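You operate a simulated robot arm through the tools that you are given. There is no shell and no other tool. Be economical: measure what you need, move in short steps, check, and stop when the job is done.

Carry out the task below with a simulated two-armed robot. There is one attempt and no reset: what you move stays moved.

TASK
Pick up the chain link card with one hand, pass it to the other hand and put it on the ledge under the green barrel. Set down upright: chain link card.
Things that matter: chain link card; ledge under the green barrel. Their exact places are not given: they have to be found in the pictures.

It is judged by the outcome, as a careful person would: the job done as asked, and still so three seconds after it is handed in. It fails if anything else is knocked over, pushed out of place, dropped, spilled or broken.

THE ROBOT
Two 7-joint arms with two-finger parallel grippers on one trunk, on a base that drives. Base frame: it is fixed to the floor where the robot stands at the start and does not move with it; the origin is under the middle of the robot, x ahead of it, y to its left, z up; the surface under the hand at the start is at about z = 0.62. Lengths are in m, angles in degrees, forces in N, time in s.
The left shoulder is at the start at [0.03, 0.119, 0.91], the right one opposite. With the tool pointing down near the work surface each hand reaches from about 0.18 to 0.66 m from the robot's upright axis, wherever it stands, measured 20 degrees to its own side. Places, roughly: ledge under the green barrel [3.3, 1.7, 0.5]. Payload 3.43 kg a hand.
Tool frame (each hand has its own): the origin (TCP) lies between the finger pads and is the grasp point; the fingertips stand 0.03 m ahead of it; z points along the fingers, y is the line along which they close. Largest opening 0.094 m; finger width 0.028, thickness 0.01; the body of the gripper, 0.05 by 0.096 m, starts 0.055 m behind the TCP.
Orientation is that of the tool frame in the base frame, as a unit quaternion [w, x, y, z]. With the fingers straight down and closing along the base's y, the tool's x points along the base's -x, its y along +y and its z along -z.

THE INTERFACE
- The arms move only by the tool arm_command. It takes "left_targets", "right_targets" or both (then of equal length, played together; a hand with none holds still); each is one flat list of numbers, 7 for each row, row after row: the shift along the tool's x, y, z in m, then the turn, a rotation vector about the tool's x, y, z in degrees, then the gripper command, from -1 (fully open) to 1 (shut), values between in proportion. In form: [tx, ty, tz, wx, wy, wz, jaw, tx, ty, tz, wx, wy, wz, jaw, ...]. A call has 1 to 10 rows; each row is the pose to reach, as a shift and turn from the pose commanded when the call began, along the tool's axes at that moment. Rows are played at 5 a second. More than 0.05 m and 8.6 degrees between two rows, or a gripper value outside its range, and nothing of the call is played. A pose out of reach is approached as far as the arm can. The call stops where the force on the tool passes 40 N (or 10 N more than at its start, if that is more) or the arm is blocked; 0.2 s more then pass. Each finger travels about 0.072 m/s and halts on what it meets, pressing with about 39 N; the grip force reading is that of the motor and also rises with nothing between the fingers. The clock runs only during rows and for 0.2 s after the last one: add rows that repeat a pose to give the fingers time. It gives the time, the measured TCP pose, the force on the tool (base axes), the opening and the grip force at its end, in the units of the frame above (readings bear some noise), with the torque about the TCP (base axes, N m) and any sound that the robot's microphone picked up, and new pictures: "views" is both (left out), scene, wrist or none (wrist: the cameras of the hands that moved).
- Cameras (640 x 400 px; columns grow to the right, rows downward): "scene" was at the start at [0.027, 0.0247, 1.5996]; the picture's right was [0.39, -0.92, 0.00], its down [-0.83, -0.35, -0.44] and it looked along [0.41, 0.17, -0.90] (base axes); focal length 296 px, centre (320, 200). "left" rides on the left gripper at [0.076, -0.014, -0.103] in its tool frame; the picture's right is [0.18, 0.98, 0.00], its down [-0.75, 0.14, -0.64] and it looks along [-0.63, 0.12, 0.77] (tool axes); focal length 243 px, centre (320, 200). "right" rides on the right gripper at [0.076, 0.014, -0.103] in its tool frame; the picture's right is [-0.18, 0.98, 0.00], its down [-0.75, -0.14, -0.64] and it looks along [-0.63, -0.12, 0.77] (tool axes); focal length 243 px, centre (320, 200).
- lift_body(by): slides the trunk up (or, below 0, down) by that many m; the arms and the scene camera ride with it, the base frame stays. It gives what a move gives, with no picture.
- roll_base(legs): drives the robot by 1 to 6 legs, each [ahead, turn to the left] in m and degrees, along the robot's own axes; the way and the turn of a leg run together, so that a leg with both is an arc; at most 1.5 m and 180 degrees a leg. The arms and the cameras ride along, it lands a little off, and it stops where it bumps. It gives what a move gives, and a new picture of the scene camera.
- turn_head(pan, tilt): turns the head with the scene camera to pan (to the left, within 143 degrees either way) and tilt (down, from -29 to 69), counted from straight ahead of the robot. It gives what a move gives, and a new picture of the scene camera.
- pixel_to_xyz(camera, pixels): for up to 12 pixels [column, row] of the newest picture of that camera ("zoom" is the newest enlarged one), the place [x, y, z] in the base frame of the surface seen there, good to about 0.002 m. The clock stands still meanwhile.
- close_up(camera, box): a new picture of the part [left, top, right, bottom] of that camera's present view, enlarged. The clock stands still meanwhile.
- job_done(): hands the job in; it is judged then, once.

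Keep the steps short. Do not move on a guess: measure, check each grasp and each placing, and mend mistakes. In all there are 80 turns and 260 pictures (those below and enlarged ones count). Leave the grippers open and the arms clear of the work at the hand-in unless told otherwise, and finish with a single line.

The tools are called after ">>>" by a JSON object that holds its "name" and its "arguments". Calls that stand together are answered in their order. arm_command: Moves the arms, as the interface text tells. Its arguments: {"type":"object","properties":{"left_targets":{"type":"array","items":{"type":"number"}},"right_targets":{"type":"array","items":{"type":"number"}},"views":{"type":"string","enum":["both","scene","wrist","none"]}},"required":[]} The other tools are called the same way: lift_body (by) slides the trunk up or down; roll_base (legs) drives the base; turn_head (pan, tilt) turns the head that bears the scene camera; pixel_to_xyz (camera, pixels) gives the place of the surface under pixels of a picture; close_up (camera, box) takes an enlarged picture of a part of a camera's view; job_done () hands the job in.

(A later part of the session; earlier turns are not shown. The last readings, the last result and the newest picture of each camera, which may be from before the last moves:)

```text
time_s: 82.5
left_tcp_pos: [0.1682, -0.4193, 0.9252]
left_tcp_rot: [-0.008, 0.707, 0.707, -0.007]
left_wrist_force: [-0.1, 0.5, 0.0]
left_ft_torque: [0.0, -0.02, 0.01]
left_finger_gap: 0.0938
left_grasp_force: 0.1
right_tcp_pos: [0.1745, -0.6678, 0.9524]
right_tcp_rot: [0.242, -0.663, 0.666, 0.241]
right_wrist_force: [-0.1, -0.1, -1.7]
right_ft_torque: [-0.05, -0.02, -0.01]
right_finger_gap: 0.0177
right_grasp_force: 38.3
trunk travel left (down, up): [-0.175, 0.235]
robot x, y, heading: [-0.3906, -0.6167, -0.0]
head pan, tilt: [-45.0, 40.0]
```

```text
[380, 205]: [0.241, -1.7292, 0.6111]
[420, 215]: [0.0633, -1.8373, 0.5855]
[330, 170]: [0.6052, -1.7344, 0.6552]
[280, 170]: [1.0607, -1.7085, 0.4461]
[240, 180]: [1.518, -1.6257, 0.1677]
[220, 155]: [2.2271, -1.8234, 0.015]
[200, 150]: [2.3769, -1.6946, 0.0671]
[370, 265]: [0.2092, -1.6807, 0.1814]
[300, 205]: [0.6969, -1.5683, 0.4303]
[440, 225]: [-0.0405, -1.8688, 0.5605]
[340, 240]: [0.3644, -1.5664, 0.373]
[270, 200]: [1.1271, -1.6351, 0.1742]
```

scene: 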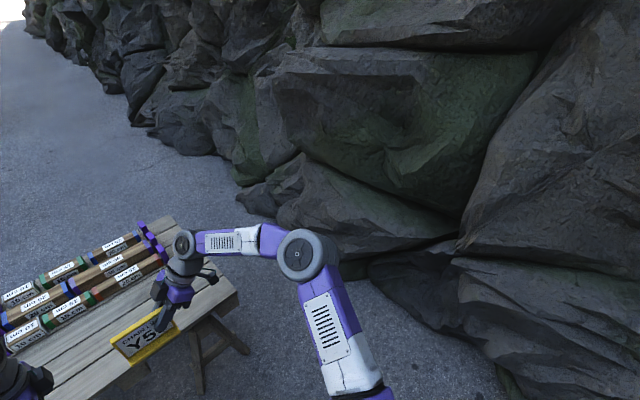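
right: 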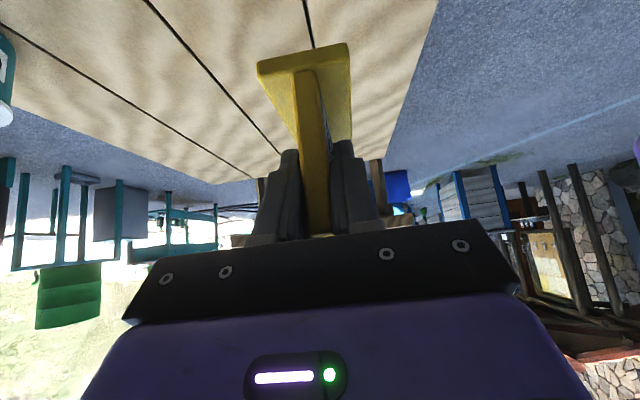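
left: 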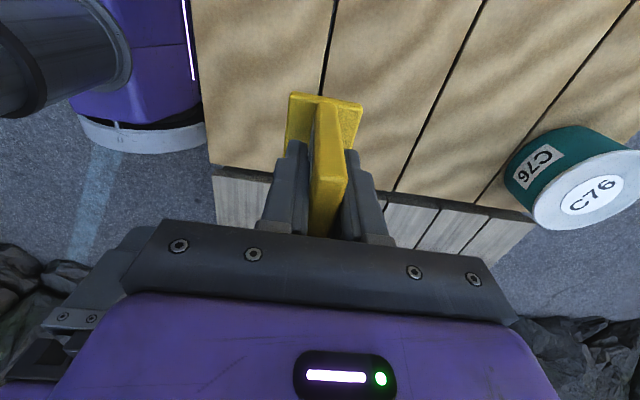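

The right passage leaves only ~3 cm per side for the base—too tight given the rock contact. The left corridor (table end y≈2.47, locker ≈3.2) looks wider. Go there: back up, turn left, drive, and re-measure.

>>> {"name": "roll_base", "arguments": {"legs": [[-0.25, 0], [0, 90], [1.5, 0], [0.7, 0]]}}

>>> {"name": "turn_head", "arguments": {"pan": -35, "tilt": 35}}

```text
time_s: 98.6
left_tcp_pos: [-0.7, 2.1601, 0.9252]
left_tcp_rot: [-0.001, 0.016, 1.0, -0.01]
left_wrist_force: [0.2, 0.5, 0.3]
left_ft_torque: [0.02, 0.01, 0.01]
left_finger_gap: 0.0938
left_grasp_force: 0.1
right_tcp_pos: [-0.451, 2.1585, 0.9505]
right_tcp_rot: [-0.007, 0.939, -0.017, -0.342]
right_wrist_force: [0.5, -0.3, -0.5]
right_ft_torque: [-0.03, -0.04, 0.0]
right_finger_gap: 0.0178
right_grasp_force: 38.9
trunk travel left (down, up): [-0.175, 0.235]
robot x, y, heading: [-0.52, 1.5976, 87.9]
head pan, tilt: [-45.0, 40.0]
```

scene: 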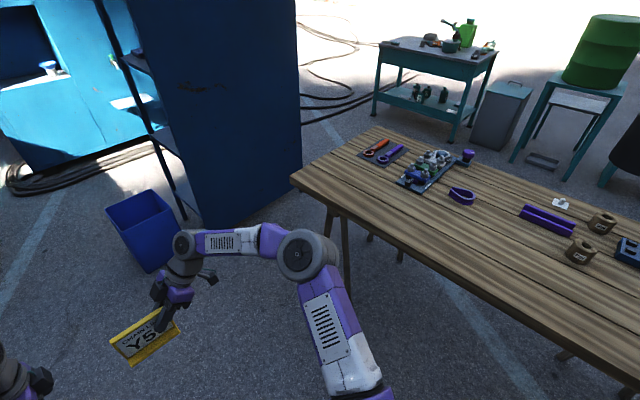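

```text
time_s: 99.3
left_tcp_pos: [-0.6989, 2.1595, 0.9256]
left_tcp_rot: [-0.002, 0.015, 1.0, -0.011]
left_wrist_force: [0.5, -0.3, -0.6]
left_ft_torque: [0.0, 0.03, -0.03]
left_finger_gap: 0.094
left_grasp_force: 0.0
right_tcp_pos: [-0.451, 2.1583, 0.9515]
right_tcp_rot: [-0.006, 0.94, -0.017, -0.342]
right_wrist_force: [0.0, 0.3, -0.5]
right_ft_torque: [-0.02, -0.04, 0.01]
right_finger_gap: 0.0178
right_grasp_force: 38.7
trunk travel left (down, up): [-0.175, 0.235]
robot x, y, heading: [-0.5223, 1.5961, 87.9]
head pan, tilt: [-35.0, 35.0]
```

scene: 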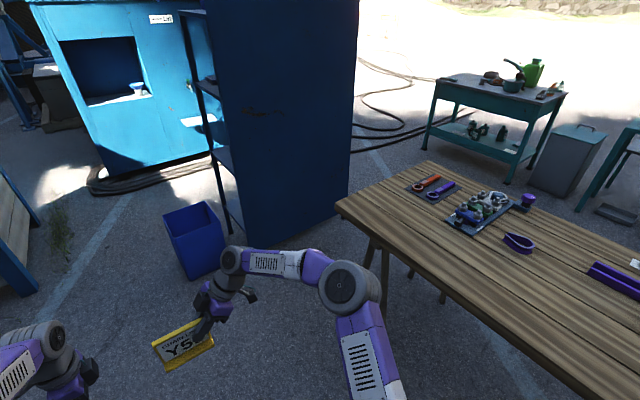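

Measure locker corners, bin, table end and feet.

>>> {"name": "pixel_to_xyz", "arguments": {"camera": "scene", "pixels": [[246, 238], [268, 247], [330, 210], [348, 195], [222, 245], [195, 278], [165, 220], [337, 205], [428, 162], [365, 235], [412, 275], [442, 300]]}}

>>> {"name": "pixel_to_xyz", "arguments": {"camera": "scene", "pixels": [[250, 200], [240, 120], [345, 120], [350, 160], [230, 60], [310, 190], [380, 130], [360, 80], [412, 265], [385, 300], [215, 210], [320, 235]]}}

```text
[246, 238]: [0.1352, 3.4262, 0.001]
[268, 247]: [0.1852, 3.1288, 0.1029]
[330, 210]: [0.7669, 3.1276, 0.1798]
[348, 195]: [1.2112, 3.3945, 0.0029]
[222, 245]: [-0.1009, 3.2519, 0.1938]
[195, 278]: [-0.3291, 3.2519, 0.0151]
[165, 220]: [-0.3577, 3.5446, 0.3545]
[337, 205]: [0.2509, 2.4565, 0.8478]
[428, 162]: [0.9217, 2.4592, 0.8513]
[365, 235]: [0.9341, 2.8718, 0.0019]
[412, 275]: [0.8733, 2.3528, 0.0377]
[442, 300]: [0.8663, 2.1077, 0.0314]
```

```text
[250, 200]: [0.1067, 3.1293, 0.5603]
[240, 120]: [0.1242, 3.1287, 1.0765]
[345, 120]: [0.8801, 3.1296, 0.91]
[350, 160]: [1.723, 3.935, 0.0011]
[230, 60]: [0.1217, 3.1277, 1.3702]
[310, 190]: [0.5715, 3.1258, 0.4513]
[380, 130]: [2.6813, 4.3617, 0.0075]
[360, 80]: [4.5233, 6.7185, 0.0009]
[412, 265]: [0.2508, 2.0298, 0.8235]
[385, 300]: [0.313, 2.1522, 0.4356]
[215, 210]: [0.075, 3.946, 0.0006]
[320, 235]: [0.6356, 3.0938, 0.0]
```

Locker face y=3.128 (x 0.10–0.94), table end y=2.46: 0.67 m wide, and feet at 2.37. Centre line y≈2.74. Drive to (-0.66, 2.74), then face +x.

>>> {"name": "roll_base", "arguments": {"legs": [[0, 9], [1.15, 0], [0, -97]]}}

>>> {"name": "turn_head", "arguments": {"pan": 25, "tilt": 48}}

```text
time_s: 110.0
left_tcp_pos: [-0.1117, 2.9577, 0.9255]
left_tcp_rot: [-0.008, 0.7, 0.714, -0.007]
left_wrist_force: [-0.6, 0.3, -1.5]
left_ft_torque: [0.03, -0.02, -0.04]
left_finger_gap: 0.0941
left_grasp_force: 0.1
right_tcp_pos: [-0.1008, 2.7096, 0.9517]
right_tcp_rot: [-0.24, 0.67, -0.659, -0.243]
right_wrist_force: [0.8, 0.3, -0.4]
right_ft_torque: [-0.06, -0.04, 0.01]
right_finger_gap: 0.0176
right_grasp_force: 39.8
trunk travel left (down, up): [-0.175, 0.235]
robot x, y, heading: [-0.666, 2.746, 0.7]
head pan, tilt: [-35.0, 35.0]
```

scene: 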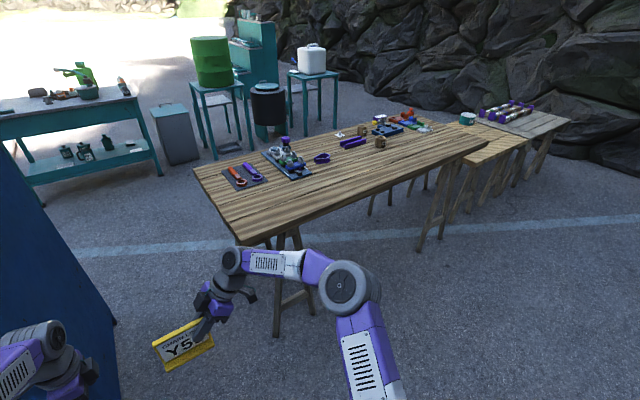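

```text
time_s: 111.3
left_tcp_pos: [-0.1111, 2.9584, 0.9242]
left_tcp_rot: [-0.008, 0.7, 0.714, -0.007]
left_wrist_force: [0.3, 0.9, 0.4]
left_ft_torque: [-0.02, 0.01, 0.0]
left_finger_gap: 0.0938
left_grasp_force: 0.0
right_tcp_pos: [-0.1015, 2.7082, 0.9501]
right_tcp_rot: [-0.24, 0.67, -0.659, -0.244]
right_wrist_force: [0.2, 0.1, -0.6]
right_ft_torque: [-0.03, -0.04, -0.03]
right_finger_gap: 0.0176
right_grasp_force: 39.3
trunk travel left (down, up): [-0.175, 0.235]
robot x, y, heading: [-0.6632, 2.751, 1.1]
head pan, tilt: [25.0, 48.0]
```

scene: 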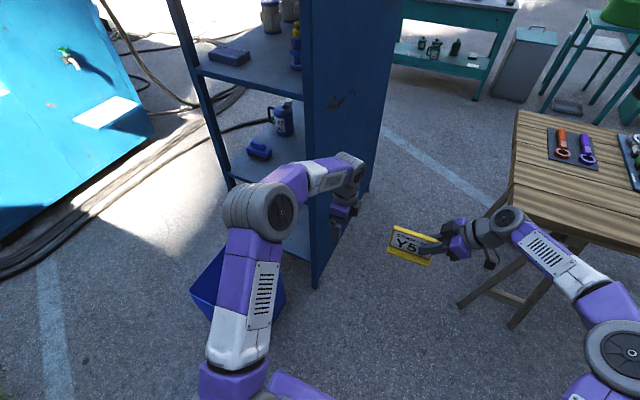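

Check left elbow offset and move the left hand inward a bit.

>>> {"name": "pixel_to_xyz", "arguments": {"camera": "scene", "pixels": [[226, 210], [235, 190], [228, 225], [210, 380], [205, 340], [215, 270], [340, 155], [345, 190]]}}

>>> {"name": "arm_command", "arguments": {"left_targets": [-0.02, 0, 0, 0, 0, 0, -1, -0.04, 0, 0, 0, 0, 0, -1, -0.055, 0, 0, 0, 0, 0, -1], "views": "scene"}}

```text
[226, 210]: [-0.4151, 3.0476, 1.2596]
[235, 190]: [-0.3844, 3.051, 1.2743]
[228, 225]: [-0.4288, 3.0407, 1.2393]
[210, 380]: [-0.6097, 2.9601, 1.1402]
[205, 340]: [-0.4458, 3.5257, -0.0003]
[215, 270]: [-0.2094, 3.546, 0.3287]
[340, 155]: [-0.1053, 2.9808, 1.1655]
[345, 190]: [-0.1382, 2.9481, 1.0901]
```

```text
time_s: 112.1
left_tcp_pos: [-0.1117, 2.9029, 0.9261]
left_tcp_rot: [-0.008, 0.7, 0.714, -0.007]
left_wrist_force: [-1.0, 0.4, 0.1]
left_ft_torque: [0.01, -0.02, -0.02]
left_finger_gap: 0.094
left_grasp_force: 0.1
right_tcp_pos: [-0.1001, 2.709, 0.9515]
right_tcp_rot: [-0.24, 0.669, -0.66, -0.244]
right_wrist_force: [-0.3, 0.5, -0.7]
right_ft_torque: [-0.05, 0.02, 0.04]
right_finger_gap: 0.018
right_grasp_force: 38.8
trunk travel left (down, up): [-0.175, 0.235]
robot x, y, heading: [-0.6668, 2.7516, 0.7]
head pan, tilt: [25.0, 48.0]
```

scene: 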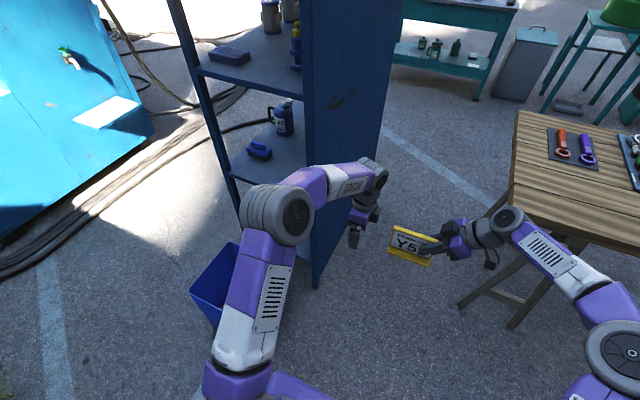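

Elbow 0.30 and now less. Drive into the corridor in two checks.

>>> {"name": "roll_base", "arguments": {"legs": [[0, -1.5], [0.75, 0]]}}

```text
time_s: 116.5
left_tcp_pos: [0.6522, 2.8738, 0.9266]
left_tcp_rot: [-0.008, 0.712, 0.702, -0.008]
left_wrist_force: [0.5, 0.1, -0.8]
left_ft_torque: [0.04, 0.02, -0.01]
left_finger_gap: 0.0938
left_grasp_force: 0.1
right_tcp_pos: [0.657, 2.6796, 0.9512]
right_tcp_rot: [0.245, -0.658, 0.671, 0.24]
right_wrist_force: [-0.8, 0.3, -1.2]
right_ft_torque: [-0.04, 0.03, 0.03]
right_finger_gap: 0.0177
right_grasp_force: 38.9
trunk travel left (down, up): [-0.175, 0.235]
robot x, y, heading: [0.0938, 2.7377, -1.1]
head pan, tilt: [25.0, 48.0]
```

scene: 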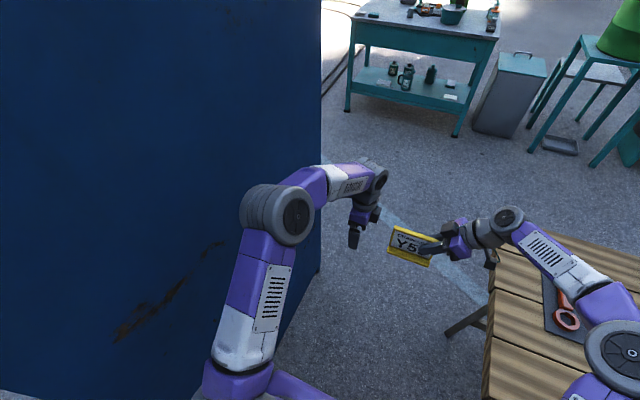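

Well centred (y 2.738). Straighten and continue 1.15 m.

>>> {"name": "roll_base", "arguments": {"legs": [[0, 1], [1.15, 0]]}}

>>> {"name": "turn_head", "arguments": {"pan": -30, "tilt": 25}}

>>> {"name": "turn_head", "arguments": {"pan": 15, "tilt": 25}}

```text
time_s: 122.8
left_tcp_pos: [1.8099, 2.8749, 0.9263]
left_tcp_rot: [-0.008, 0.708, 0.706, -0.007]
left_wrist_force: [1.2, 0.0, 0.5]
left_ft_torque: [-0.02, -0.01, -0.01]
left_finger_gap: 0.094
left_grasp_force: 0.0
right_tcp_pos: [1.8153, 2.682, 0.9511]
right_tcp_rot: [0.243, -0.661, 0.668, 0.24]
right_wrist_force: [0.0, -0.4, -0.6]
right_ft_torque: [-0.01, 0.01, 0.0]
right_finger_gap: 0.0176
right_grasp_force: 39.0
trunk travel left (down, up): [-0.175, 0.235]
robot x, y, heading: [1.2504, 2.7293, -0.3]
head pan, tilt: [25.0, 48.0]
```

scene: 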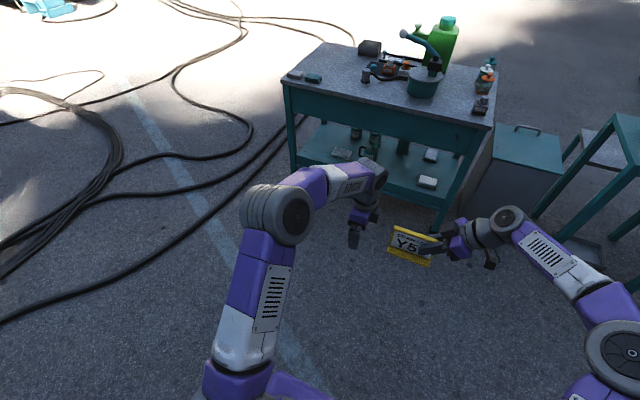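

```text
time_s: 124.0
left_tcp_pos: [1.809, 2.8763, 0.927]
left_tcp_rot: [-0.008, 0.709, 0.706, -0.008]
left_wrist_force: [-0.2, -0.8, -0.7]
left_ft_torque: [-0.02, -0.03, 0.0]
left_finger_gap: 0.0939
left_grasp_force: 0.0
right_tcp_pos: [1.8148, 2.6827, 0.9509]
right_tcp_rot: [0.243, -0.661, 0.668, 0.24]
right_wrist_force: [0.3, 0.1, -0.6]
right_ft_torque: [-0.03, 0.03, 0.0]
right_finger_gap: 0.018
right_grasp_force: 38.6
trunk travel left (down, up): [-0.175, 0.235]
robot x, y, heading: [1.2547, 2.7379, -0.3]
head pan, tilt: [-30.0, 25.0]
```

scene: 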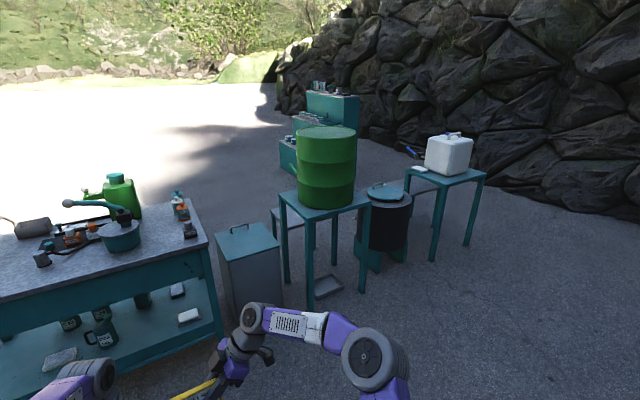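

```text
time_s: 125.1
left_tcp_pos: [1.8087, 2.8757, 0.9275]
left_tcp_rot: [-0.008, 0.708, 0.706, -0.007]
left_wrist_force: [0.0, -0.3, -0.6]
left_ft_torque: [0.0, -0.01, -0.01]
left_finger_gap: 0.0939
left_grasp_force: 0.1
right_tcp_pos: [1.815, 2.6817, 0.9509]
right_tcp_rot: [0.243, -0.661, 0.667, 0.241]
right_wrist_force: [0.9, -0.2, -1.6]
right_ft_torque: [-0.06, -0.02, 0.0]
right_finger_gap: 0.0178
right_grasp_force: 39.3
trunk travel left (down, up): [-0.175, 0.235]
robot x, y, heading: [1.2515, 2.7371, -0.6]
head pan, tilt: [15.0, 25.0]
```

scene: 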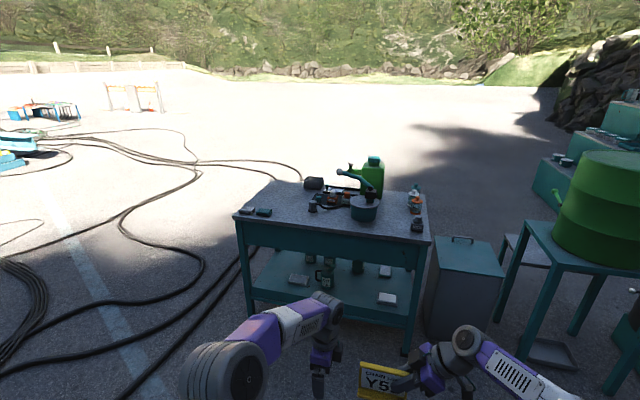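

Hoses lie to the left, so I go down the lane between the tables (x<0.95) and the stands (x>2.6), along x≈1.7.

>>> {"name": "roll_base", "arguments": {"legs": [[0, -50], [0.7, 0], [0, -39.5], [1.4, 0], [1.35, 0]]}}

>>> {"name": "turn_head", "arguments": {"pan": 85, "tilt": 25}}

```text
time_s: 146.0
left_tcp_pos: [1.987, -1.0967, 0.927]
left_tcp_rot: [-0.011, 1.0, 0.022, 0.001]
left_wrist_force: [0.4, -0.1, -0.1]
left_ft_torque: [0.01, -0.03, 0.02]
left_finger_gap: 0.0943
left_grasp_force: 0.1
right_tcp_pos: [1.7947, -1.1114, 0.9514]
right_tcp_rot: [0.341, -0.018, 0.94, 0.007]
right_wrist_force: [0.0, 0.5, -0.4]
right_ft_torque: [0.01, 0.05, -0.03]
right_finger_gap: 0.0176
right_grasp_force: 39.4
trunk travel left (down, up): [-0.175, 0.235]
robot x, y, heading: [1.8169, -0.5455, -87.6]
head pan, tilt: [15.0, 25.0]
```

scene: 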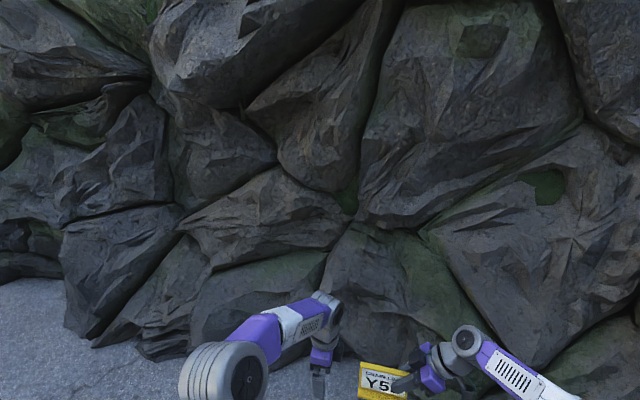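

```text
time_s: 147.4
left_tcp_pos: [1.9889, -1.0951, 0.9279]
left_tcp_rot: [-0.01, 1.0, 0.022, 0.001]
left_wrist_force: [0.4, -0.3, 0.2]
left_ft_torque: [-0.02, -0.01, 0.02]
left_finger_gap: 0.094
left_grasp_force: 0.1
right_tcp_pos: [1.7945, -1.1112, 0.9517]
right_tcp_rot: [0.342, -0.018, 0.939, 0.006]
right_wrist_force: [-0.3, -0.7, -1.3]
right_ft_torque: [0.01, 0.03, 0.01]
right_finger_gap: 0.018
right_grasp_force: 38.8
trunk travel left (down, up): [-0.175, 0.235]
robot x, y, heading: [1.8182, -0.5486, -87.6]
head pan, tilt: [85.0, 25.0]
```

scene: 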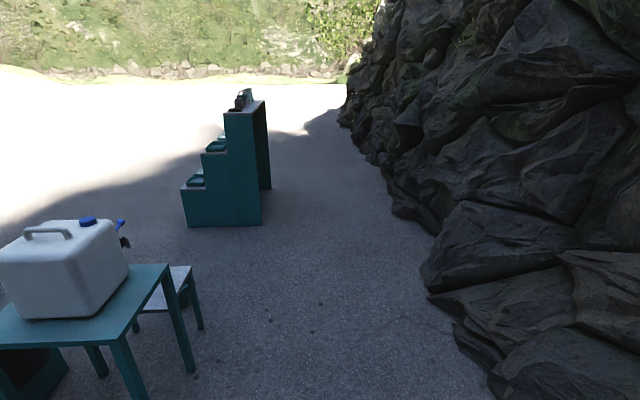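

>>> {"name": "pixel_to_xyz", "arguments": {"camera": "scene", "pixels": [[165, 265], [200, 328], [190, 372], [188, 227], [262, 225], [270, 187], [450, 305], [430, 280], [395, 215], [190, 268], [140, 300], [225, 115]]}}

>>> {"name": "turn_head", "arguments": {"pan": 115, "tilt": 20}}

```text
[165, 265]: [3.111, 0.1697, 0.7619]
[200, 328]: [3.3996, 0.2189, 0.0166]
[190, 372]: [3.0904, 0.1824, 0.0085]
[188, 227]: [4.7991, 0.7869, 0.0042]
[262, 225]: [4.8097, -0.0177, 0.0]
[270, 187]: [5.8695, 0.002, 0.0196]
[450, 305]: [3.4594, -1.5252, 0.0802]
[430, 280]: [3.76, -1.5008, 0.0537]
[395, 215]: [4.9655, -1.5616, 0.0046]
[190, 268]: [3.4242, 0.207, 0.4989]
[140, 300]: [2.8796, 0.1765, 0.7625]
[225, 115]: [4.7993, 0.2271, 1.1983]
```

```text
time_s: 148.3
left_tcp_pos: [1.9895, -1.0951, 0.9268]
left_tcp_rot: [-0.011, 1.0, 0.021, 0.001]
left_wrist_force: [-1.1, 1.0, -0.3]
left_ft_torque: [-0.02, 0.01, 0.0]
left_finger_gap: 0.0939
left_grasp_force: 0.0
right_tcp_pos: [1.7945, -1.1109, 0.9523]
right_tcp_rot: [0.342, -0.019, 0.94, 0.007]
right_wrist_force: [-0.2, 0.7, -1.7]
right_ft_torque: [0.0, 0.03, 0.01]
right_finger_gap: 0.0177
right_grasp_force: 39.0
trunk travel left (down, up): [-0.175, 0.235]
robot x, y, heading: [1.8191, -0.5473, -87.6]
head pan, tilt: [115.0, 20.0]
```

scene: 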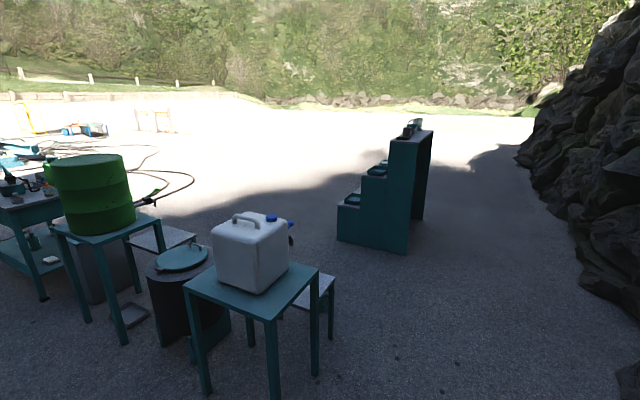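

Lane east at y≈-0.6 is clear (white stand y≥0.17, steps x≥4.8). Go to (4.05,-0.58), then north.

>>> {"name": "roll_base", "arguments": {"legs": [[0, 87.5], [1.2, 0], [1.05, 0]]}}

>>> {"name": "turn_head", "arguments": {"pan": 75, "tilt": 22}}

```text
time_s: 163.3
left_tcp_pos: [4.6078, -0.2392, 0.9265]
left_tcp_rot: [-0.008, 0.684, 0.729, -0.007]
left_wrist_force: [0.1, 0.1, -0.3]
left_ft_torque: [0.01, 0.0, 0.0]
left_finger_gap: 0.0938
left_grasp_force: 0.0
right_tcp_pos: [4.6284, -0.4323, 0.951]
right_tcp_rot: [-0.234, 0.684, -0.645, -0.249]
right_wrist_force: [0.2, 0.1, -0.4]
right_ft_torque: [-0.06, 0.03, 0.01]
right_finger_gap: 0.0179
right_grasp_force: 38.9
trunk travel left (down, up): [-0.175, 0.235]
robot x, y, heading: [4.0663, -0.4172, 3.4]
head pan, tilt: [115.0, 20.0]
```

scene: 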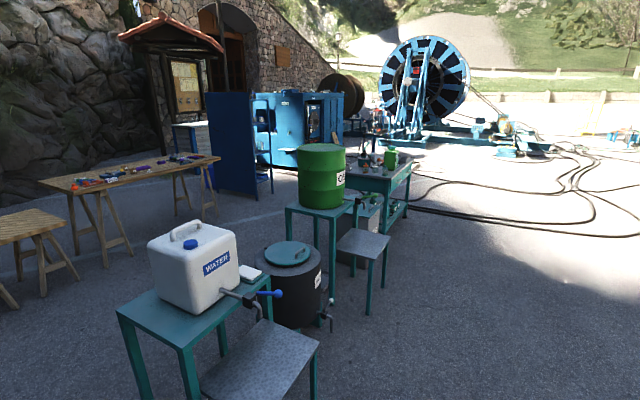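

```text
time_s: 164.3
left_tcp_pos: [4.6072, -0.2376, 0.9261]
left_tcp_rot: [-0.007, 0.684, 0.729, -0.007]
left_wrist_force: [-0.1, 0.5, 0.5]
left_ft_torque: [0.02, 0.0, 0.01]
left_finger_gap: 0.094
left_grasp_force: 0.1
right_tcp_pos: [4.6284, -0.4321, 0.9524]
right_tcp_rot: [-0.234, 0.684, -0.644, -0.249]
right_wrist_force: [0.2, -0.5, -0.5]
right_ft_torque: [-0.03, 0.0, -0.03]
right_finger_gap: 0.0176
right_grasp_force: 38.9
trunk travel left (down, up): [-0.175, 0.235]
robot x, y, heading: [4.063, -0.4181, 3.4]
head pan, tilt: [75.0, 22.0]
```

scene: 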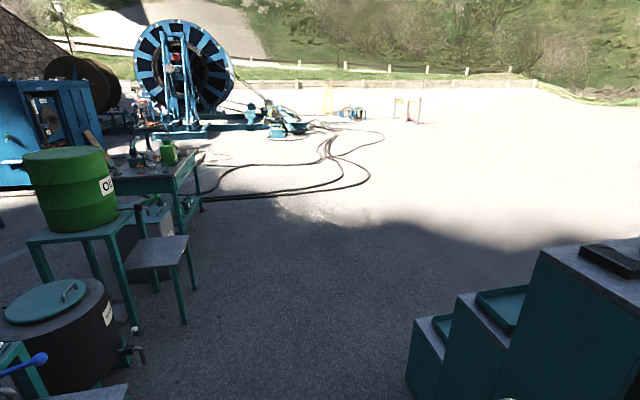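

Turn left, go north 2.1 m, then face the ledge (heading 180°).

>>> {"name": "roll_base", "arguments": {"legs": [[0, 87], [1.1, 0], [1.0, 0], [0, 90]]}}

>>> {"name": "turn_head", "arguments": {"pan": 0, "tilt": 45}}

```text
time_s: 171.8
left_tcp_pos: [3.8815, 0.829, 0.9258]
left_tcp_rot: [0.0, -0.014, 1.0, -0.013]
left_wrist_force: [1.0, 0.0, -1.4]
left_ft_torque: [-0.1, 0.0, 0.0]
left_finger_gap: 0.0945
left_grasp_force: 0.1
right_tcp_pos: [4.0761, 0.8422, 0.948]
right_tcp_rot: [0.007, 0.94, 0.011, -0.341]
right_wrist_force: [0.6, 0.8, -1.1]
right_ft_torque: [-0.06, -0.03, 0.04]
right_finger_gap: 0.0175
right_grasp_force: 38.9
trunk travel left (down, up): [-0.175, 0.235]
robot x, y, heading: [4.0395, 0.2749, 91.4]
head pan, tilt: [75.0, 22.0]
stopped in leg 2: the robot was blocked; the commanded pose is now the measured one
```

scene: 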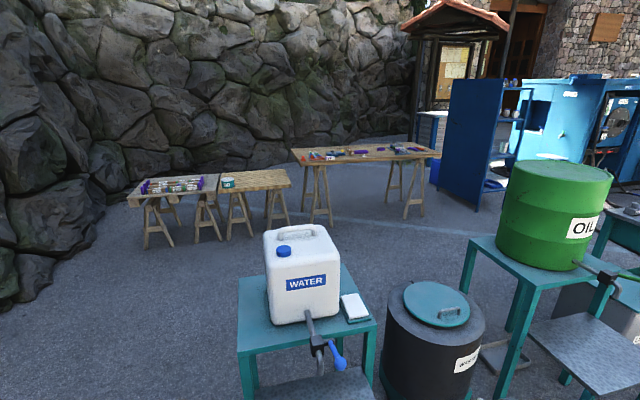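

```text
time_s: 173.2
left_tcp_pos: [3.8819, 0.8261, 0.9279]
left_tcp_rot: [0.0, -0.015, 1.0, -0.009]
left_wrist_force: [-0.2, 0.2, 0.4]
left_ft_torque: [-0.02, 0.03, 0.0]
left_finger_gap: 0.094
left_grasp_force: 0.0
right_tcp_pos: [4.0741, 0.8378, 0.9526]
right_tcp_rot: [0.005, 0.94, 0.013, -0.342]
right_wrist_force: [0.2, 0.1, -1.7]
right_ft_torque: [-0.03, -0.06, 0.02]
right_finger_gap: 0.0178
right_grasp_force: 39.2
trunk travel left (down, up): [-0.175, 0.235]
robot x, y, heading: [4.0436, 0.2733, 91.3]
head pan, tilt: [0.0, 45.0]
```

scene: 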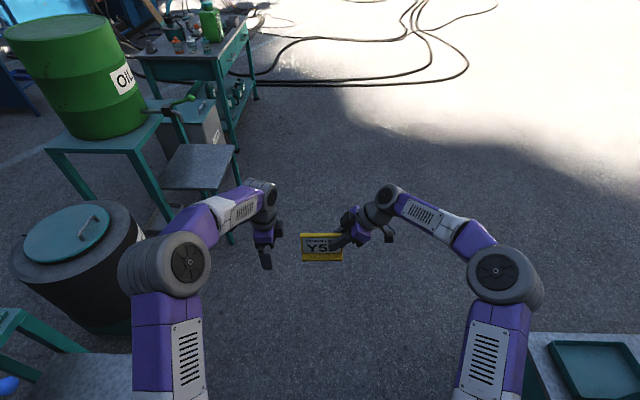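

Blocked at (4.04, 0.27). Find what is near the base: the step at right (540,350) and the water-stand ledge at left (120,370).

>>> {"name": "pixel_to_xyz", "arguments": {"camera": "scene", "pixels": [[535, 345], [545, 390], [600, 340], [560, 345], [535, 375], [100, 355], [128, 370], [60, 370], [120, 330], [45, 270], [175, 235], [230, 240]]}}

>>> {"name": "turn_head", "arguments": {"pan": -60, "tilt": 60}}

>>> {"name": "turn_head", "arguments": {"pan": 60, "tilt": 60}}

```text
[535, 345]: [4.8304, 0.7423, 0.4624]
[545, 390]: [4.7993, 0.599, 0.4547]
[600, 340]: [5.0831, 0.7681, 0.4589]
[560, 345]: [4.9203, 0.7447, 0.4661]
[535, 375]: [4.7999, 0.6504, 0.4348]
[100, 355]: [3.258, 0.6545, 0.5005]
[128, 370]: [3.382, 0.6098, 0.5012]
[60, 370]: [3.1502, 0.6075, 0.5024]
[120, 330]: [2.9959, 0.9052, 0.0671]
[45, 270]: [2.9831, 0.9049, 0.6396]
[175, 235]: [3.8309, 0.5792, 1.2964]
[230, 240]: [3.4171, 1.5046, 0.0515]
```

```text
time_s: 174.5
left_tcp_pos: [3.8817, 0.8254, 0.9294]
left_tcp_rot: [-0.001, -0.015, 1.0, -0.01]
left_wrist_force: [0.1, 0.7, -0.3]
left_ft_torque: [0.02, -0.01, 0.02]
left_finger_gap: 0.0939
left_grasp_force: 0.0
right_tcp_pos: [4.0759, 0.8383, 0.9531]
right_tcp_rot: [0.005, 0.939, 0.013, -0.342]
right_wrist_force: [-0.2, -0.2, 0.3]
right_ft_torque: [0.01, -0.02, 0.0]
right_finger_gap: 0.0178
right_grasp_force: 38.9
trunk travel left (down, up): [-0.175, 0.235]
robot x, y, heading: [4.041, 0.2765, 91.2]
head pan, tilt: [-60.0, 60.0]
```

scene: 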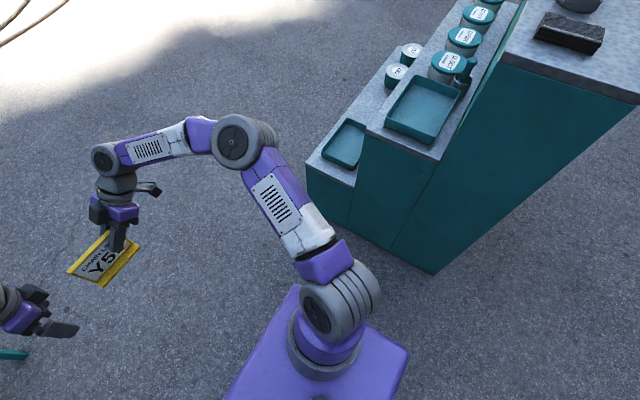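

```text
time_s: 176.5
left_tcp_pos: [3.8827, 0.8259, 0.9298]
left_tcp_rot: [-0.001, -0.015, 1.0, -0.009]
left_wrist_force: [0.9, -0.6, -0.1]
left_ft_torque: [-0.02, 0.0, 0.03]
left_finger_gap: 0.0943
left_grasp_force: 0.2
right_tcp_pos: [4.0754, 0.8378, 0.9526]
right_tcp_rot: [0.004, 0.94, 0.013, -0.342]
right_wrist_force: [-0.1, 0.1, -0.8]
right_ft_torque: [0.0, -0.06, 0.01]
right_finger_gap: 0.0178
right_grasp_force: 38.8
trunk travel left (down, up): [-0.175, 0.235]
robot x, y, heading: [4.0411, 0.2733, 91.3]
head pan, tilt: [60.0, 60.0]
```

scene: 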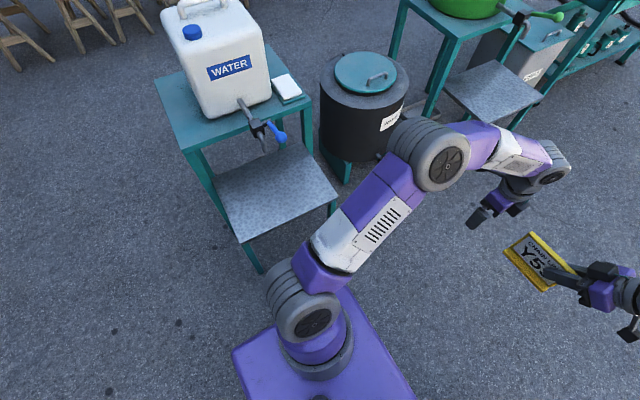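

Nothing visible near the base. Retry with a short leg.

>>> {"name": "roll_base", "arguments": {"legs": [[0.2, 0]]}}

```text
time_s: 178.1
left_tcp_pos: [3.878, 1.0254, 0.9275]
left_tcp_rot: [0.0, -0.014, 1.0, -0.009]
left_wrist_force: [-0.3, -0.1, 0.1]
left_ft_torque: [-0.02, 0.01, 0.01]
left_finger_gap: 0.094
left_grasp_force: 0.1
right_tcp_pos: [4.0716, 1.036, 0.9526]
right_tcp_rot: [0.004, 0.94, 0.012, -0.342]
right_wrist_force: [0.0, 1.3, -1.4]
right_ft_torque: [0.01, -0.02, 0.02]
right_finger_gap: 0.0176
right_grasp_force: 38.5
trunk travel left (down, up): [-0.175, 0.235]
robot x, y, heading: [4.0338, 0.4737, 91.3]
head pan, tilt: [60.0, 60.0]
```

scene: 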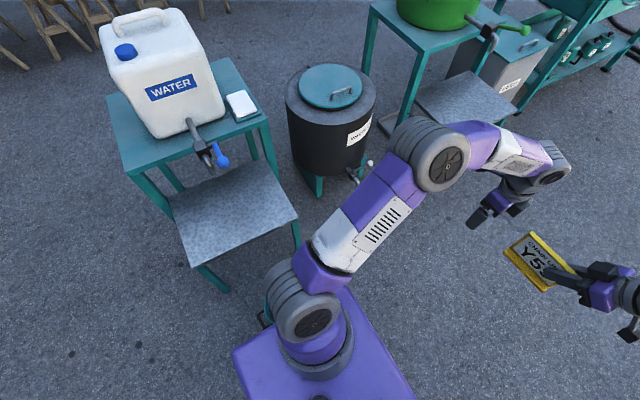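

There's something teal at (265,315) beside my base – possibly the bucket. Inspect.

>>> {"name": "close_up", "arguments": {"camera": "scene", "box": [180, 240, 340, 360]}}

>>> {"name": "pixel_to_xyz", "arguments": {"camera": "scene", "pixels": [[262, 318], [268, 305], [265, 325], [297, 245], [222, 290], [375, 200]]}}

>>> {"name": "turn_head", "arguments": {"pan": 100, "tilt": 60}}

```text
3.33 times, centred on (260, 300) of scene
```

zoom: 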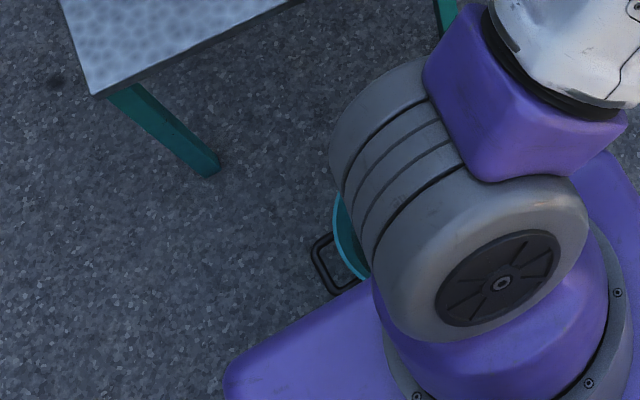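

```text
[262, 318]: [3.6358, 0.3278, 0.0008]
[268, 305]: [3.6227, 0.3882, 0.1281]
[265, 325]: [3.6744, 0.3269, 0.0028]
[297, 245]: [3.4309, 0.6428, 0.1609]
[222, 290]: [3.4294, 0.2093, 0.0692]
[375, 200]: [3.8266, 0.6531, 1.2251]
```

```text
time_s: 179.2
left_tcp_pos: [3.8768, 1.023, 0.9285]
left_tcp_rot: [0.0, -0.015, 1.0, -0.01]
left_wrist_force: [0.0, 0.0, 0.5]
left_ft_torque: [-0.01, 0.0, 0.01]
left_finger_gap: 0.094
left_grasp_force: 0.1
right_tcp_pos: [4.0714, 1.0348, 0.9525]
right_tcp_rot: [0.003, 0.939, 0.011, -0.342]
right_wrist_force: [-0.2, 0.3, 0.4]
right_ft_torque: [0.0, -0.05, -0.01]
right_finger_gap: 0.0176
right_grasp_force: 38.8
trunk travel left (down, up): [-0.175, 0.235]
robot x, y, heading: [4.0372, 0.4751, 91.5]
head pan, tilt: [100.0, 60.0]
```

scene: 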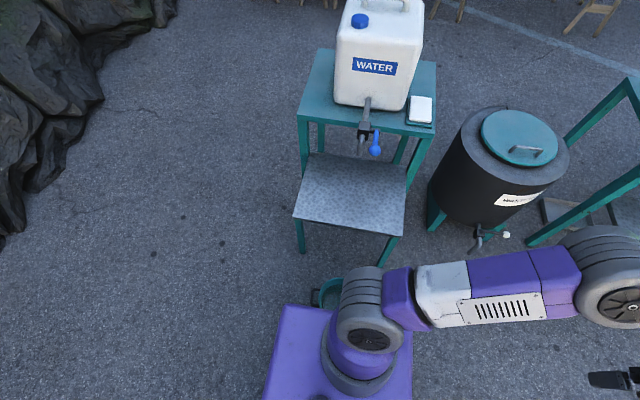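

The bucket stands right beside my left flank (~(3.65,0.4)). Move off forward with a slight right arc, then look back at it.

>>> {"name": "roll_base", "arguments": {"legs": [[0.4, -8]]}}

>>> {"name": "turn_head", "arguments": {"pan": 130, "tilt": 50}}

```text
time_s: 181.7
left_tcp_pos: [3.982, 1.4443, 0.9279]
left_tcp_rot: [-0.001, 0.06, 0.998, -0.01]
left_wrist_force: [0.5, -0.3, -0.3]
left_ft_torque: [-0.01, 0.02, 0.02]
left_finger_gap: 0.0939
left_grasp_force: 0.0
right_tcp_pos: [4.1751, 1.4278, 0.9518]
right_tcp_rot: [-0.021, 0.938, -0.059, -0.342]
right_wrist_force: [0.1, -0.2, -1.6]
right_ft_torque: [0.0, -0.04, -0.01]
right_finger_gap: 0.0176
right_grasp_force: 39.0
trunk travel left (down, up): [-0.175, 0.235]
robot x, y, heading: [4.0573, 0.8756, 82.9]
head pan, tilt: [100.0, 60.0]
```

scene: 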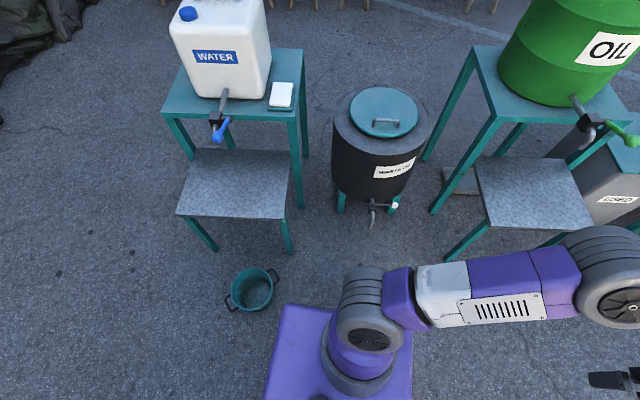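

```text
time_s: 182.7
left_tcp_pos: [3.9803, 1.4436, 0.9286]
left_tcp_rot: [0.0, 0.06, 0.998, -0.01]
left_wrist_force: [0.7, -0.1, -0.7]
left_ft_torque: [0.01, -0.02, 0.02]
left_finger_gap: 0.094
left_grasp_force: 0.0
right_tcp_pos: [4.177, 1.4264, 0.9525]
right_tcp_rot: [-0.022, 0.937, -0.059, -0.342]
right_wrist_force: [0.3, 0.4, -0.5]
right_ft_torque: [-0.01, -0.04, -0.02]
right_finger_gap: 0.0176
right_grasp_force: 39.2
trunk travel left (down, up): [-0.175, 0.235]
robot x, y, heading: [4.0547, 0.8719, 82.7]
head pan, tilt: [130.0, 50.0]
```

scene: 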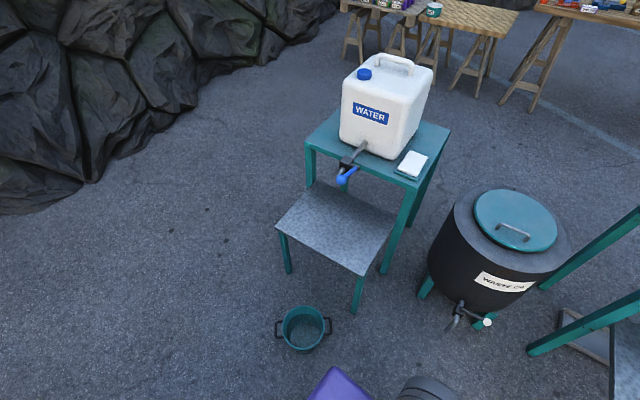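

>>> {"name": "pixel_to_xyz", "arguments": {"camera": "scene", "pixels": [[283, 330], [325, 327], [303, 308], [303, 350], [278, 328], [329, 325], [303, 335], [270, 345]]}}

>>> {"name": "close_up", "arguments": {"camera": "scene", "box": [240, 280, 370, 370]}}

```text
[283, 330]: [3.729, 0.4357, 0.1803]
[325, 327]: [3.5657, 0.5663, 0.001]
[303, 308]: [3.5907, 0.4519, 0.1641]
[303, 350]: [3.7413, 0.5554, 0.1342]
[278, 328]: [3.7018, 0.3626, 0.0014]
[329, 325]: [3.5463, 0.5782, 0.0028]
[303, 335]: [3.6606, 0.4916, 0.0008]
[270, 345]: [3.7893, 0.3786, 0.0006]
```

```text
4.44 times, centred on (305, 325) of scene
```

zoom: 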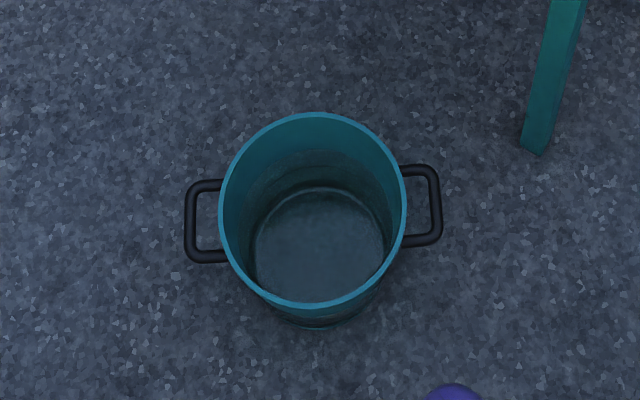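

The bucket is upright at ≈(3.67,0.49), which agrees with where the first pictures put it (~(3.7,0.46)). Continue: forward 0.83 m and turn to face the ledge.

>>> {"name": "roll_base", "arguments": {"legs": [[0.83, 0], [0, 97]]}}

>>> {"name": "turn_head", "arguments": {"pan": 0, "tilt": 40}}

```text
time_s: 191.0
left_tcp_pos: [3.5952, 1.5767, 0.9294]
left_tcp_rot: [0.007, -0.69, 0.724, -0.007]
left_wrist_force: [1.1, -0.1, 0.4]
left_ft_torque: [0.0, 0.02, -0.02]
left_finger_gap: 0.0942
left_grasp_force: 0.1
right_tcp_pos: [3.5981, 1.7705, 0.9522]
right_tcp_rot: [0.235, 0.681, 0.647, -0.248]
right_wrist_force: [1.1, -0.5, -2.0]
right_ft_torque: [0.01, 0.01, -0.01]
right_finger_gap: 0.0179
right_grasp_force: 38.4
trunk travel left (down, up): [-0.175, 0.235]
robot x, y, heading: [4.1563, 1.6973, 177.0]
head pan, tilt: [130.0, 50.0]
```

scene: 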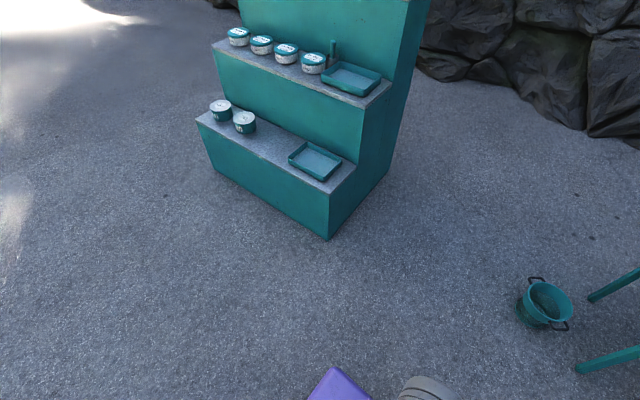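

```text
time_s: 193.1
left_tcp_pos: [3.5937, 1.5756, 0.9279]
left_tcp_rot: [0.006, -0.69, 0.724, -0.006]
left_wrist_force: [-0.1, -1.0, 0.6]
left_ft_torque: [0.0, 0.02, 0.0]
left_finger_gap: 0.0943
left_grasp_force: 0.1
right_tcp_pos: [3.5975, 1.7699, 0.9522]
right_tcp_rot: [0.235, 0.682, 0.646, -0.249]
right_wrist_force: [0.3, 0.9, -0.1]
right_ft_torque: [0.02, 0.0, 0.0]
right_finger_gap: 0.0177
right_grasp_force: 38.3
trunk travel left (down, up): [-0.175, 0.235]
robot x, y, heading: [4.154, 1.6927, 176.9]
head pan, tilt: [0.0, 40.0]
```

scene: 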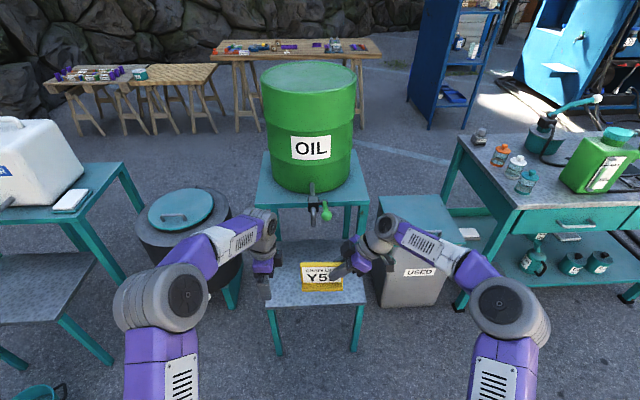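

Facing the ledge with the OIL barrel's tap above it. Measure the ledge corners and the tap.

>>> {"name": "pixel_to_xyz", "arguments": {"camera": "scene", "pixels": [[268, 305], [366, 302], [280, 250], [350, 245], [320, 255], [327, 211], [314, 215], [312, 190], [285, 290], [355, 285], [325, 218], [300, 255]]}}

>>> {"name": "close_up", "arguments": {"camera": "scene", "box": [240, 160, 400, 320]}}

```text
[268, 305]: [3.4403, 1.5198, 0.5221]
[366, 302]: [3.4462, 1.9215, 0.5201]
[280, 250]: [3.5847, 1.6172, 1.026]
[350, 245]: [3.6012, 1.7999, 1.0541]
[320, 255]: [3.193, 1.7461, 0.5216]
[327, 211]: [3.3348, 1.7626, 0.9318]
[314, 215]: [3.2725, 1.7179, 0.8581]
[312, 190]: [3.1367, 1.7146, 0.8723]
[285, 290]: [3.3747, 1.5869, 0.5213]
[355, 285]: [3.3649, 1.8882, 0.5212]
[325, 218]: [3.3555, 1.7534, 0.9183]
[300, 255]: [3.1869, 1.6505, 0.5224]
```

```text
2.50 times, centred on (320, 240) of scene
```

zoom: 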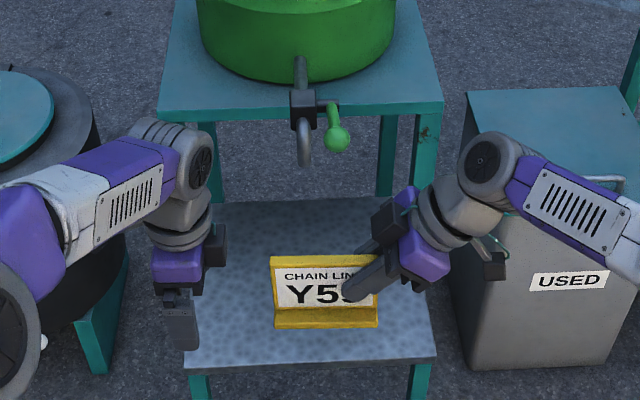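

Ledge x 3.09–3.445, y 1.51–1.93, z 0.521; tap spout above it at z≥0.84. Plan: lower trunk and right hand here (x 3.6, clear of the ledge), retract the left hand, then drive in 0.24 m.

>>> {"name": "lift_body", "arguments": {"by": -0.165}}

>>> {"name": "arm_command", "arguments": {"right_targets": [0.004, 0, 0.005, 0, 0, 0, 1, 0.012, 0, 0.014, 0, 0, 0, 1, 0.021, 0, 0.025, 0, 0, 0, 1, 0.031, 0, 0.037, 0, 0, 0, 1, 0.041, 0, 0.049, 0, 0, 0, 1, 0.051, 0, 0.061, 0, 0, 0, 1, 0.061, 0, 0.073, 0, 0, 0, 1, 0.069, 0, 0.083, 0, 0, 0, 1, 0.075, 0, 0.09, 0, 0, 0, 1, 0.077, 0, 0.092, 0, 0, 0, 1], "left_targets": [0.005, -0.015, 0, 0, 0, 0, -1, 0.012, -0.035, 0, 0, 0, 0, -1, 0.018, -0.055, 0, 0, 0, 0, -1, 0.024, -0.075, 0, 0, 0, 0, -1, 0.03, -0.095, 0, 0, 0, 0, -1, 0.036, -0.115, 0, 0, 0, 0, -1, 0.042, -0.135, 0, 0, 0, 0, -1, 0.05, -0.15, 0, 0, 0, 0, -1, 0.06, -0.16, 0, 0, 0, 0, -1, 0.06, -0.17, 0, 0, 0, 0, -1], "views": "scene"}}

>>> {"name": "turn_head", "arguments": {"pan": -5, "tilt": 45}}

```text
time_s: 195.0
left_tcp_pos: [3.5938, 1.5766, 0.7644]
left_tcp_rot: [0.007, -0.689, 0.724, -0.008]
left_wrist_force: [-0.6, -0.6, -0.5]
left_ft_torque: [0.01, -0.04, 0.0]
left_finger_gap: 0.094
left_grasp_force: 0.1
right_tcp_pos: [3.5981, 1.7706, 0.7886]
right_tcp_rot: [0.236, 0.681, 0.647, -0.249]
right_wrist_force: [0.4, 0.0, -1.6]
right_ft_torque: [0.05, 0.04, -0.01]
right_finger_gap: 0.0178
right_grasp_force: 38.8
trunk travel left (down, up): [-0.01, 0.4]
robot x, y, heading: [4.1565, 1.6909, 176.9]
head pan, tilt: [0.0, 40.0]
```

```text
time_s: 197.2
left_tcp_pos: [3.7602, 1.5084, 0.7667]
left_tcp_rot: [0.006, -0.689, 0.724, -0.008]
left_wrist_force: [0.1, 1.3, -0.1]
left_ft_torque: [-0.02, 0.02, 0.01]
left_finger_gap: 0.094
left_grasp_force: 0.1
right_tcp_pos: [3.5967, 1.7706, 0.668]
right_tcp_rot: [0.236, 0.681, 0.647, -0.249]
right_wrist_force: [-0.4, -0.6, -0.9]
right_ft_torque: [0.01, 0.01, 0.01]
right_finger_gap: 0.0179
right_grasp_force: 39.0
trunk travel left (down, up): [-0.01, 0.4]
robot x, y, heading: [4.1593, 1.6912, 176.8]
head pan, tilt: [0.0, 40.0]
```

scene: 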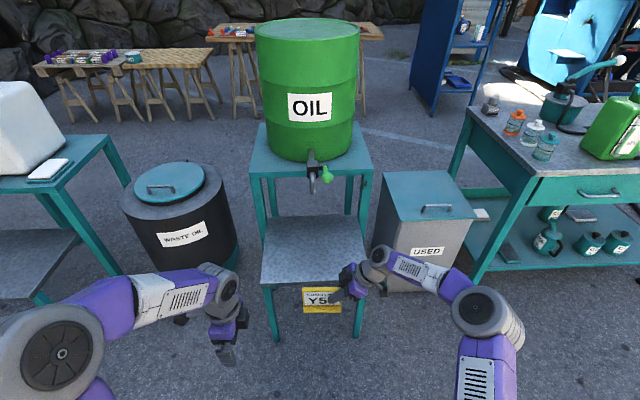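

```text
time_s: 197.9
left_tcp_pos: [3.7609, 1.5078, 0.7676]
left_tcp_rot: [0.007, -0.689, 0.724, -0.007]
left_wrist_force: [0.1, 0.6, 0.3]
left_ft_torque: [-0.03, 0.01, 0.01]
left_finger_gap: 0.0939
left_grasp_force: 0.0
right_tcp_pos: [3.5963, 1.7706, 0.6669]
right_tcp_rot: [0.236, 0.682, 0.647, -0.247]
right_wrist_force: [0.0, 0.2, -1.1]
right_ft_torque: [0.06, -0.02, -0.02]
right_finger_gap: 0.0177
right_grasp_force: 39.0
trunk travel left (down, up): [-0.01, 0.4]
robot x, y, heading: [4.1572, 1.6899, 176.7]
head pan, tilt: [-5.0, 45.0]
```

scene: 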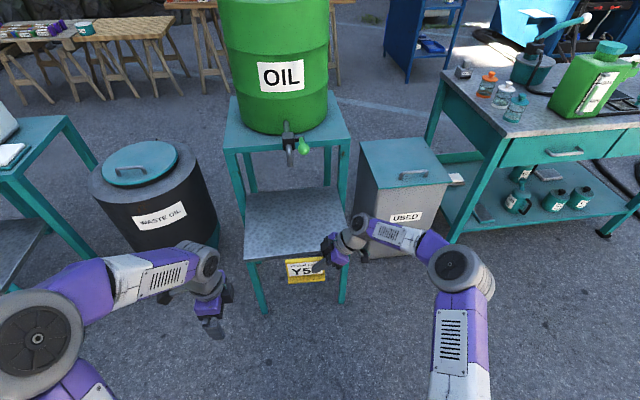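

Verify the card's own height and the ledge before driving in.

>>> {"name": "close_up", "arguments": {"camera": "scene", "box": [240, 220, 400, 310]}}

>>> {"name": "pixel_to_xyz", "arguments": {"camera": "scene", "pixels": [[288, 281], [323, 281], [300, 261], [288, 262], [305, 283], [340, 245], [360, 250], [375, 215]]}}

```text
4.00 times, centred on (320, 265) of scene
```

zoom: 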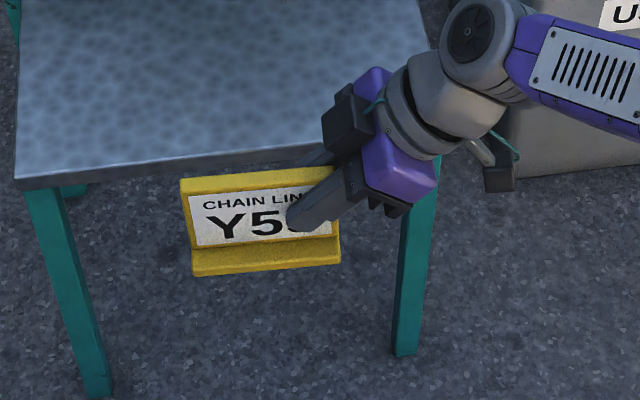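

```text
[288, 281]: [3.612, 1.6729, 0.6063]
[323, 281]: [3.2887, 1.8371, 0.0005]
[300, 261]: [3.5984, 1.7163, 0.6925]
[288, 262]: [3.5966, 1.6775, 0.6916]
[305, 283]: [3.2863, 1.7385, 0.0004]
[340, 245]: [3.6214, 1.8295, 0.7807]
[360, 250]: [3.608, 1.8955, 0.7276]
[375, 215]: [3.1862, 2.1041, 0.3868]
```

Card bottom ≈0.593, 7 cm above the ledge. Drive in 0.235 m.

>>> {"name": "roll_base", "arguments": {"legs": [[0.235, 0]]}}

>>> {"name": "close_up", "arguments": {"camera": "scene", "box": [180, 120, 420, 320]}}

```text
time_s: 199.6
left_tcp_pos: [3.5264, 1.5213, 0.7665]
left_tcp_rot: [0.006, -0.69, 0.724, -0.007]
left_wrist_force: [-0.5, 0.5, -0.4]
left_ft_torque: [0.0, 0.0, 0.0]
left_finger_gap: 0.0941
left_grasp_force: 0.0
right_tcp_pos: [3.3622, 1.7831, 0.6669]
right_tcp_rot: [0.236, 0.682, 0.647, -0.248]
right_wrist_force: [0.1, -0.1, -0.9]
right_ft_torque: [0.04, -0.02, -0.01]
right_finger_gap: 0.0178
right_grasp_force: 38.6
trunk travel left (down, up): [-0.01, 0.4]
robot x, y, heading: [3.9201, 1.7053, 177.0]
head pan, tilt: [-5.0, 45.0]
```

scene: 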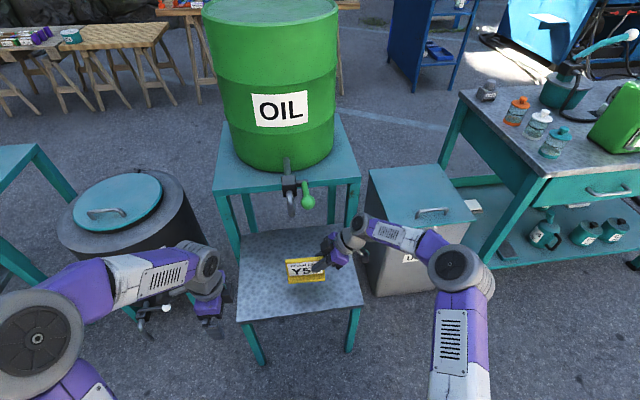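

```text
2.00 times, centred on (300, 220) of scene
```

zoom: 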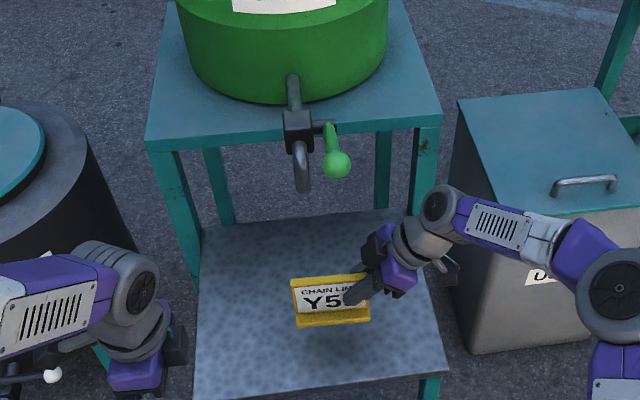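

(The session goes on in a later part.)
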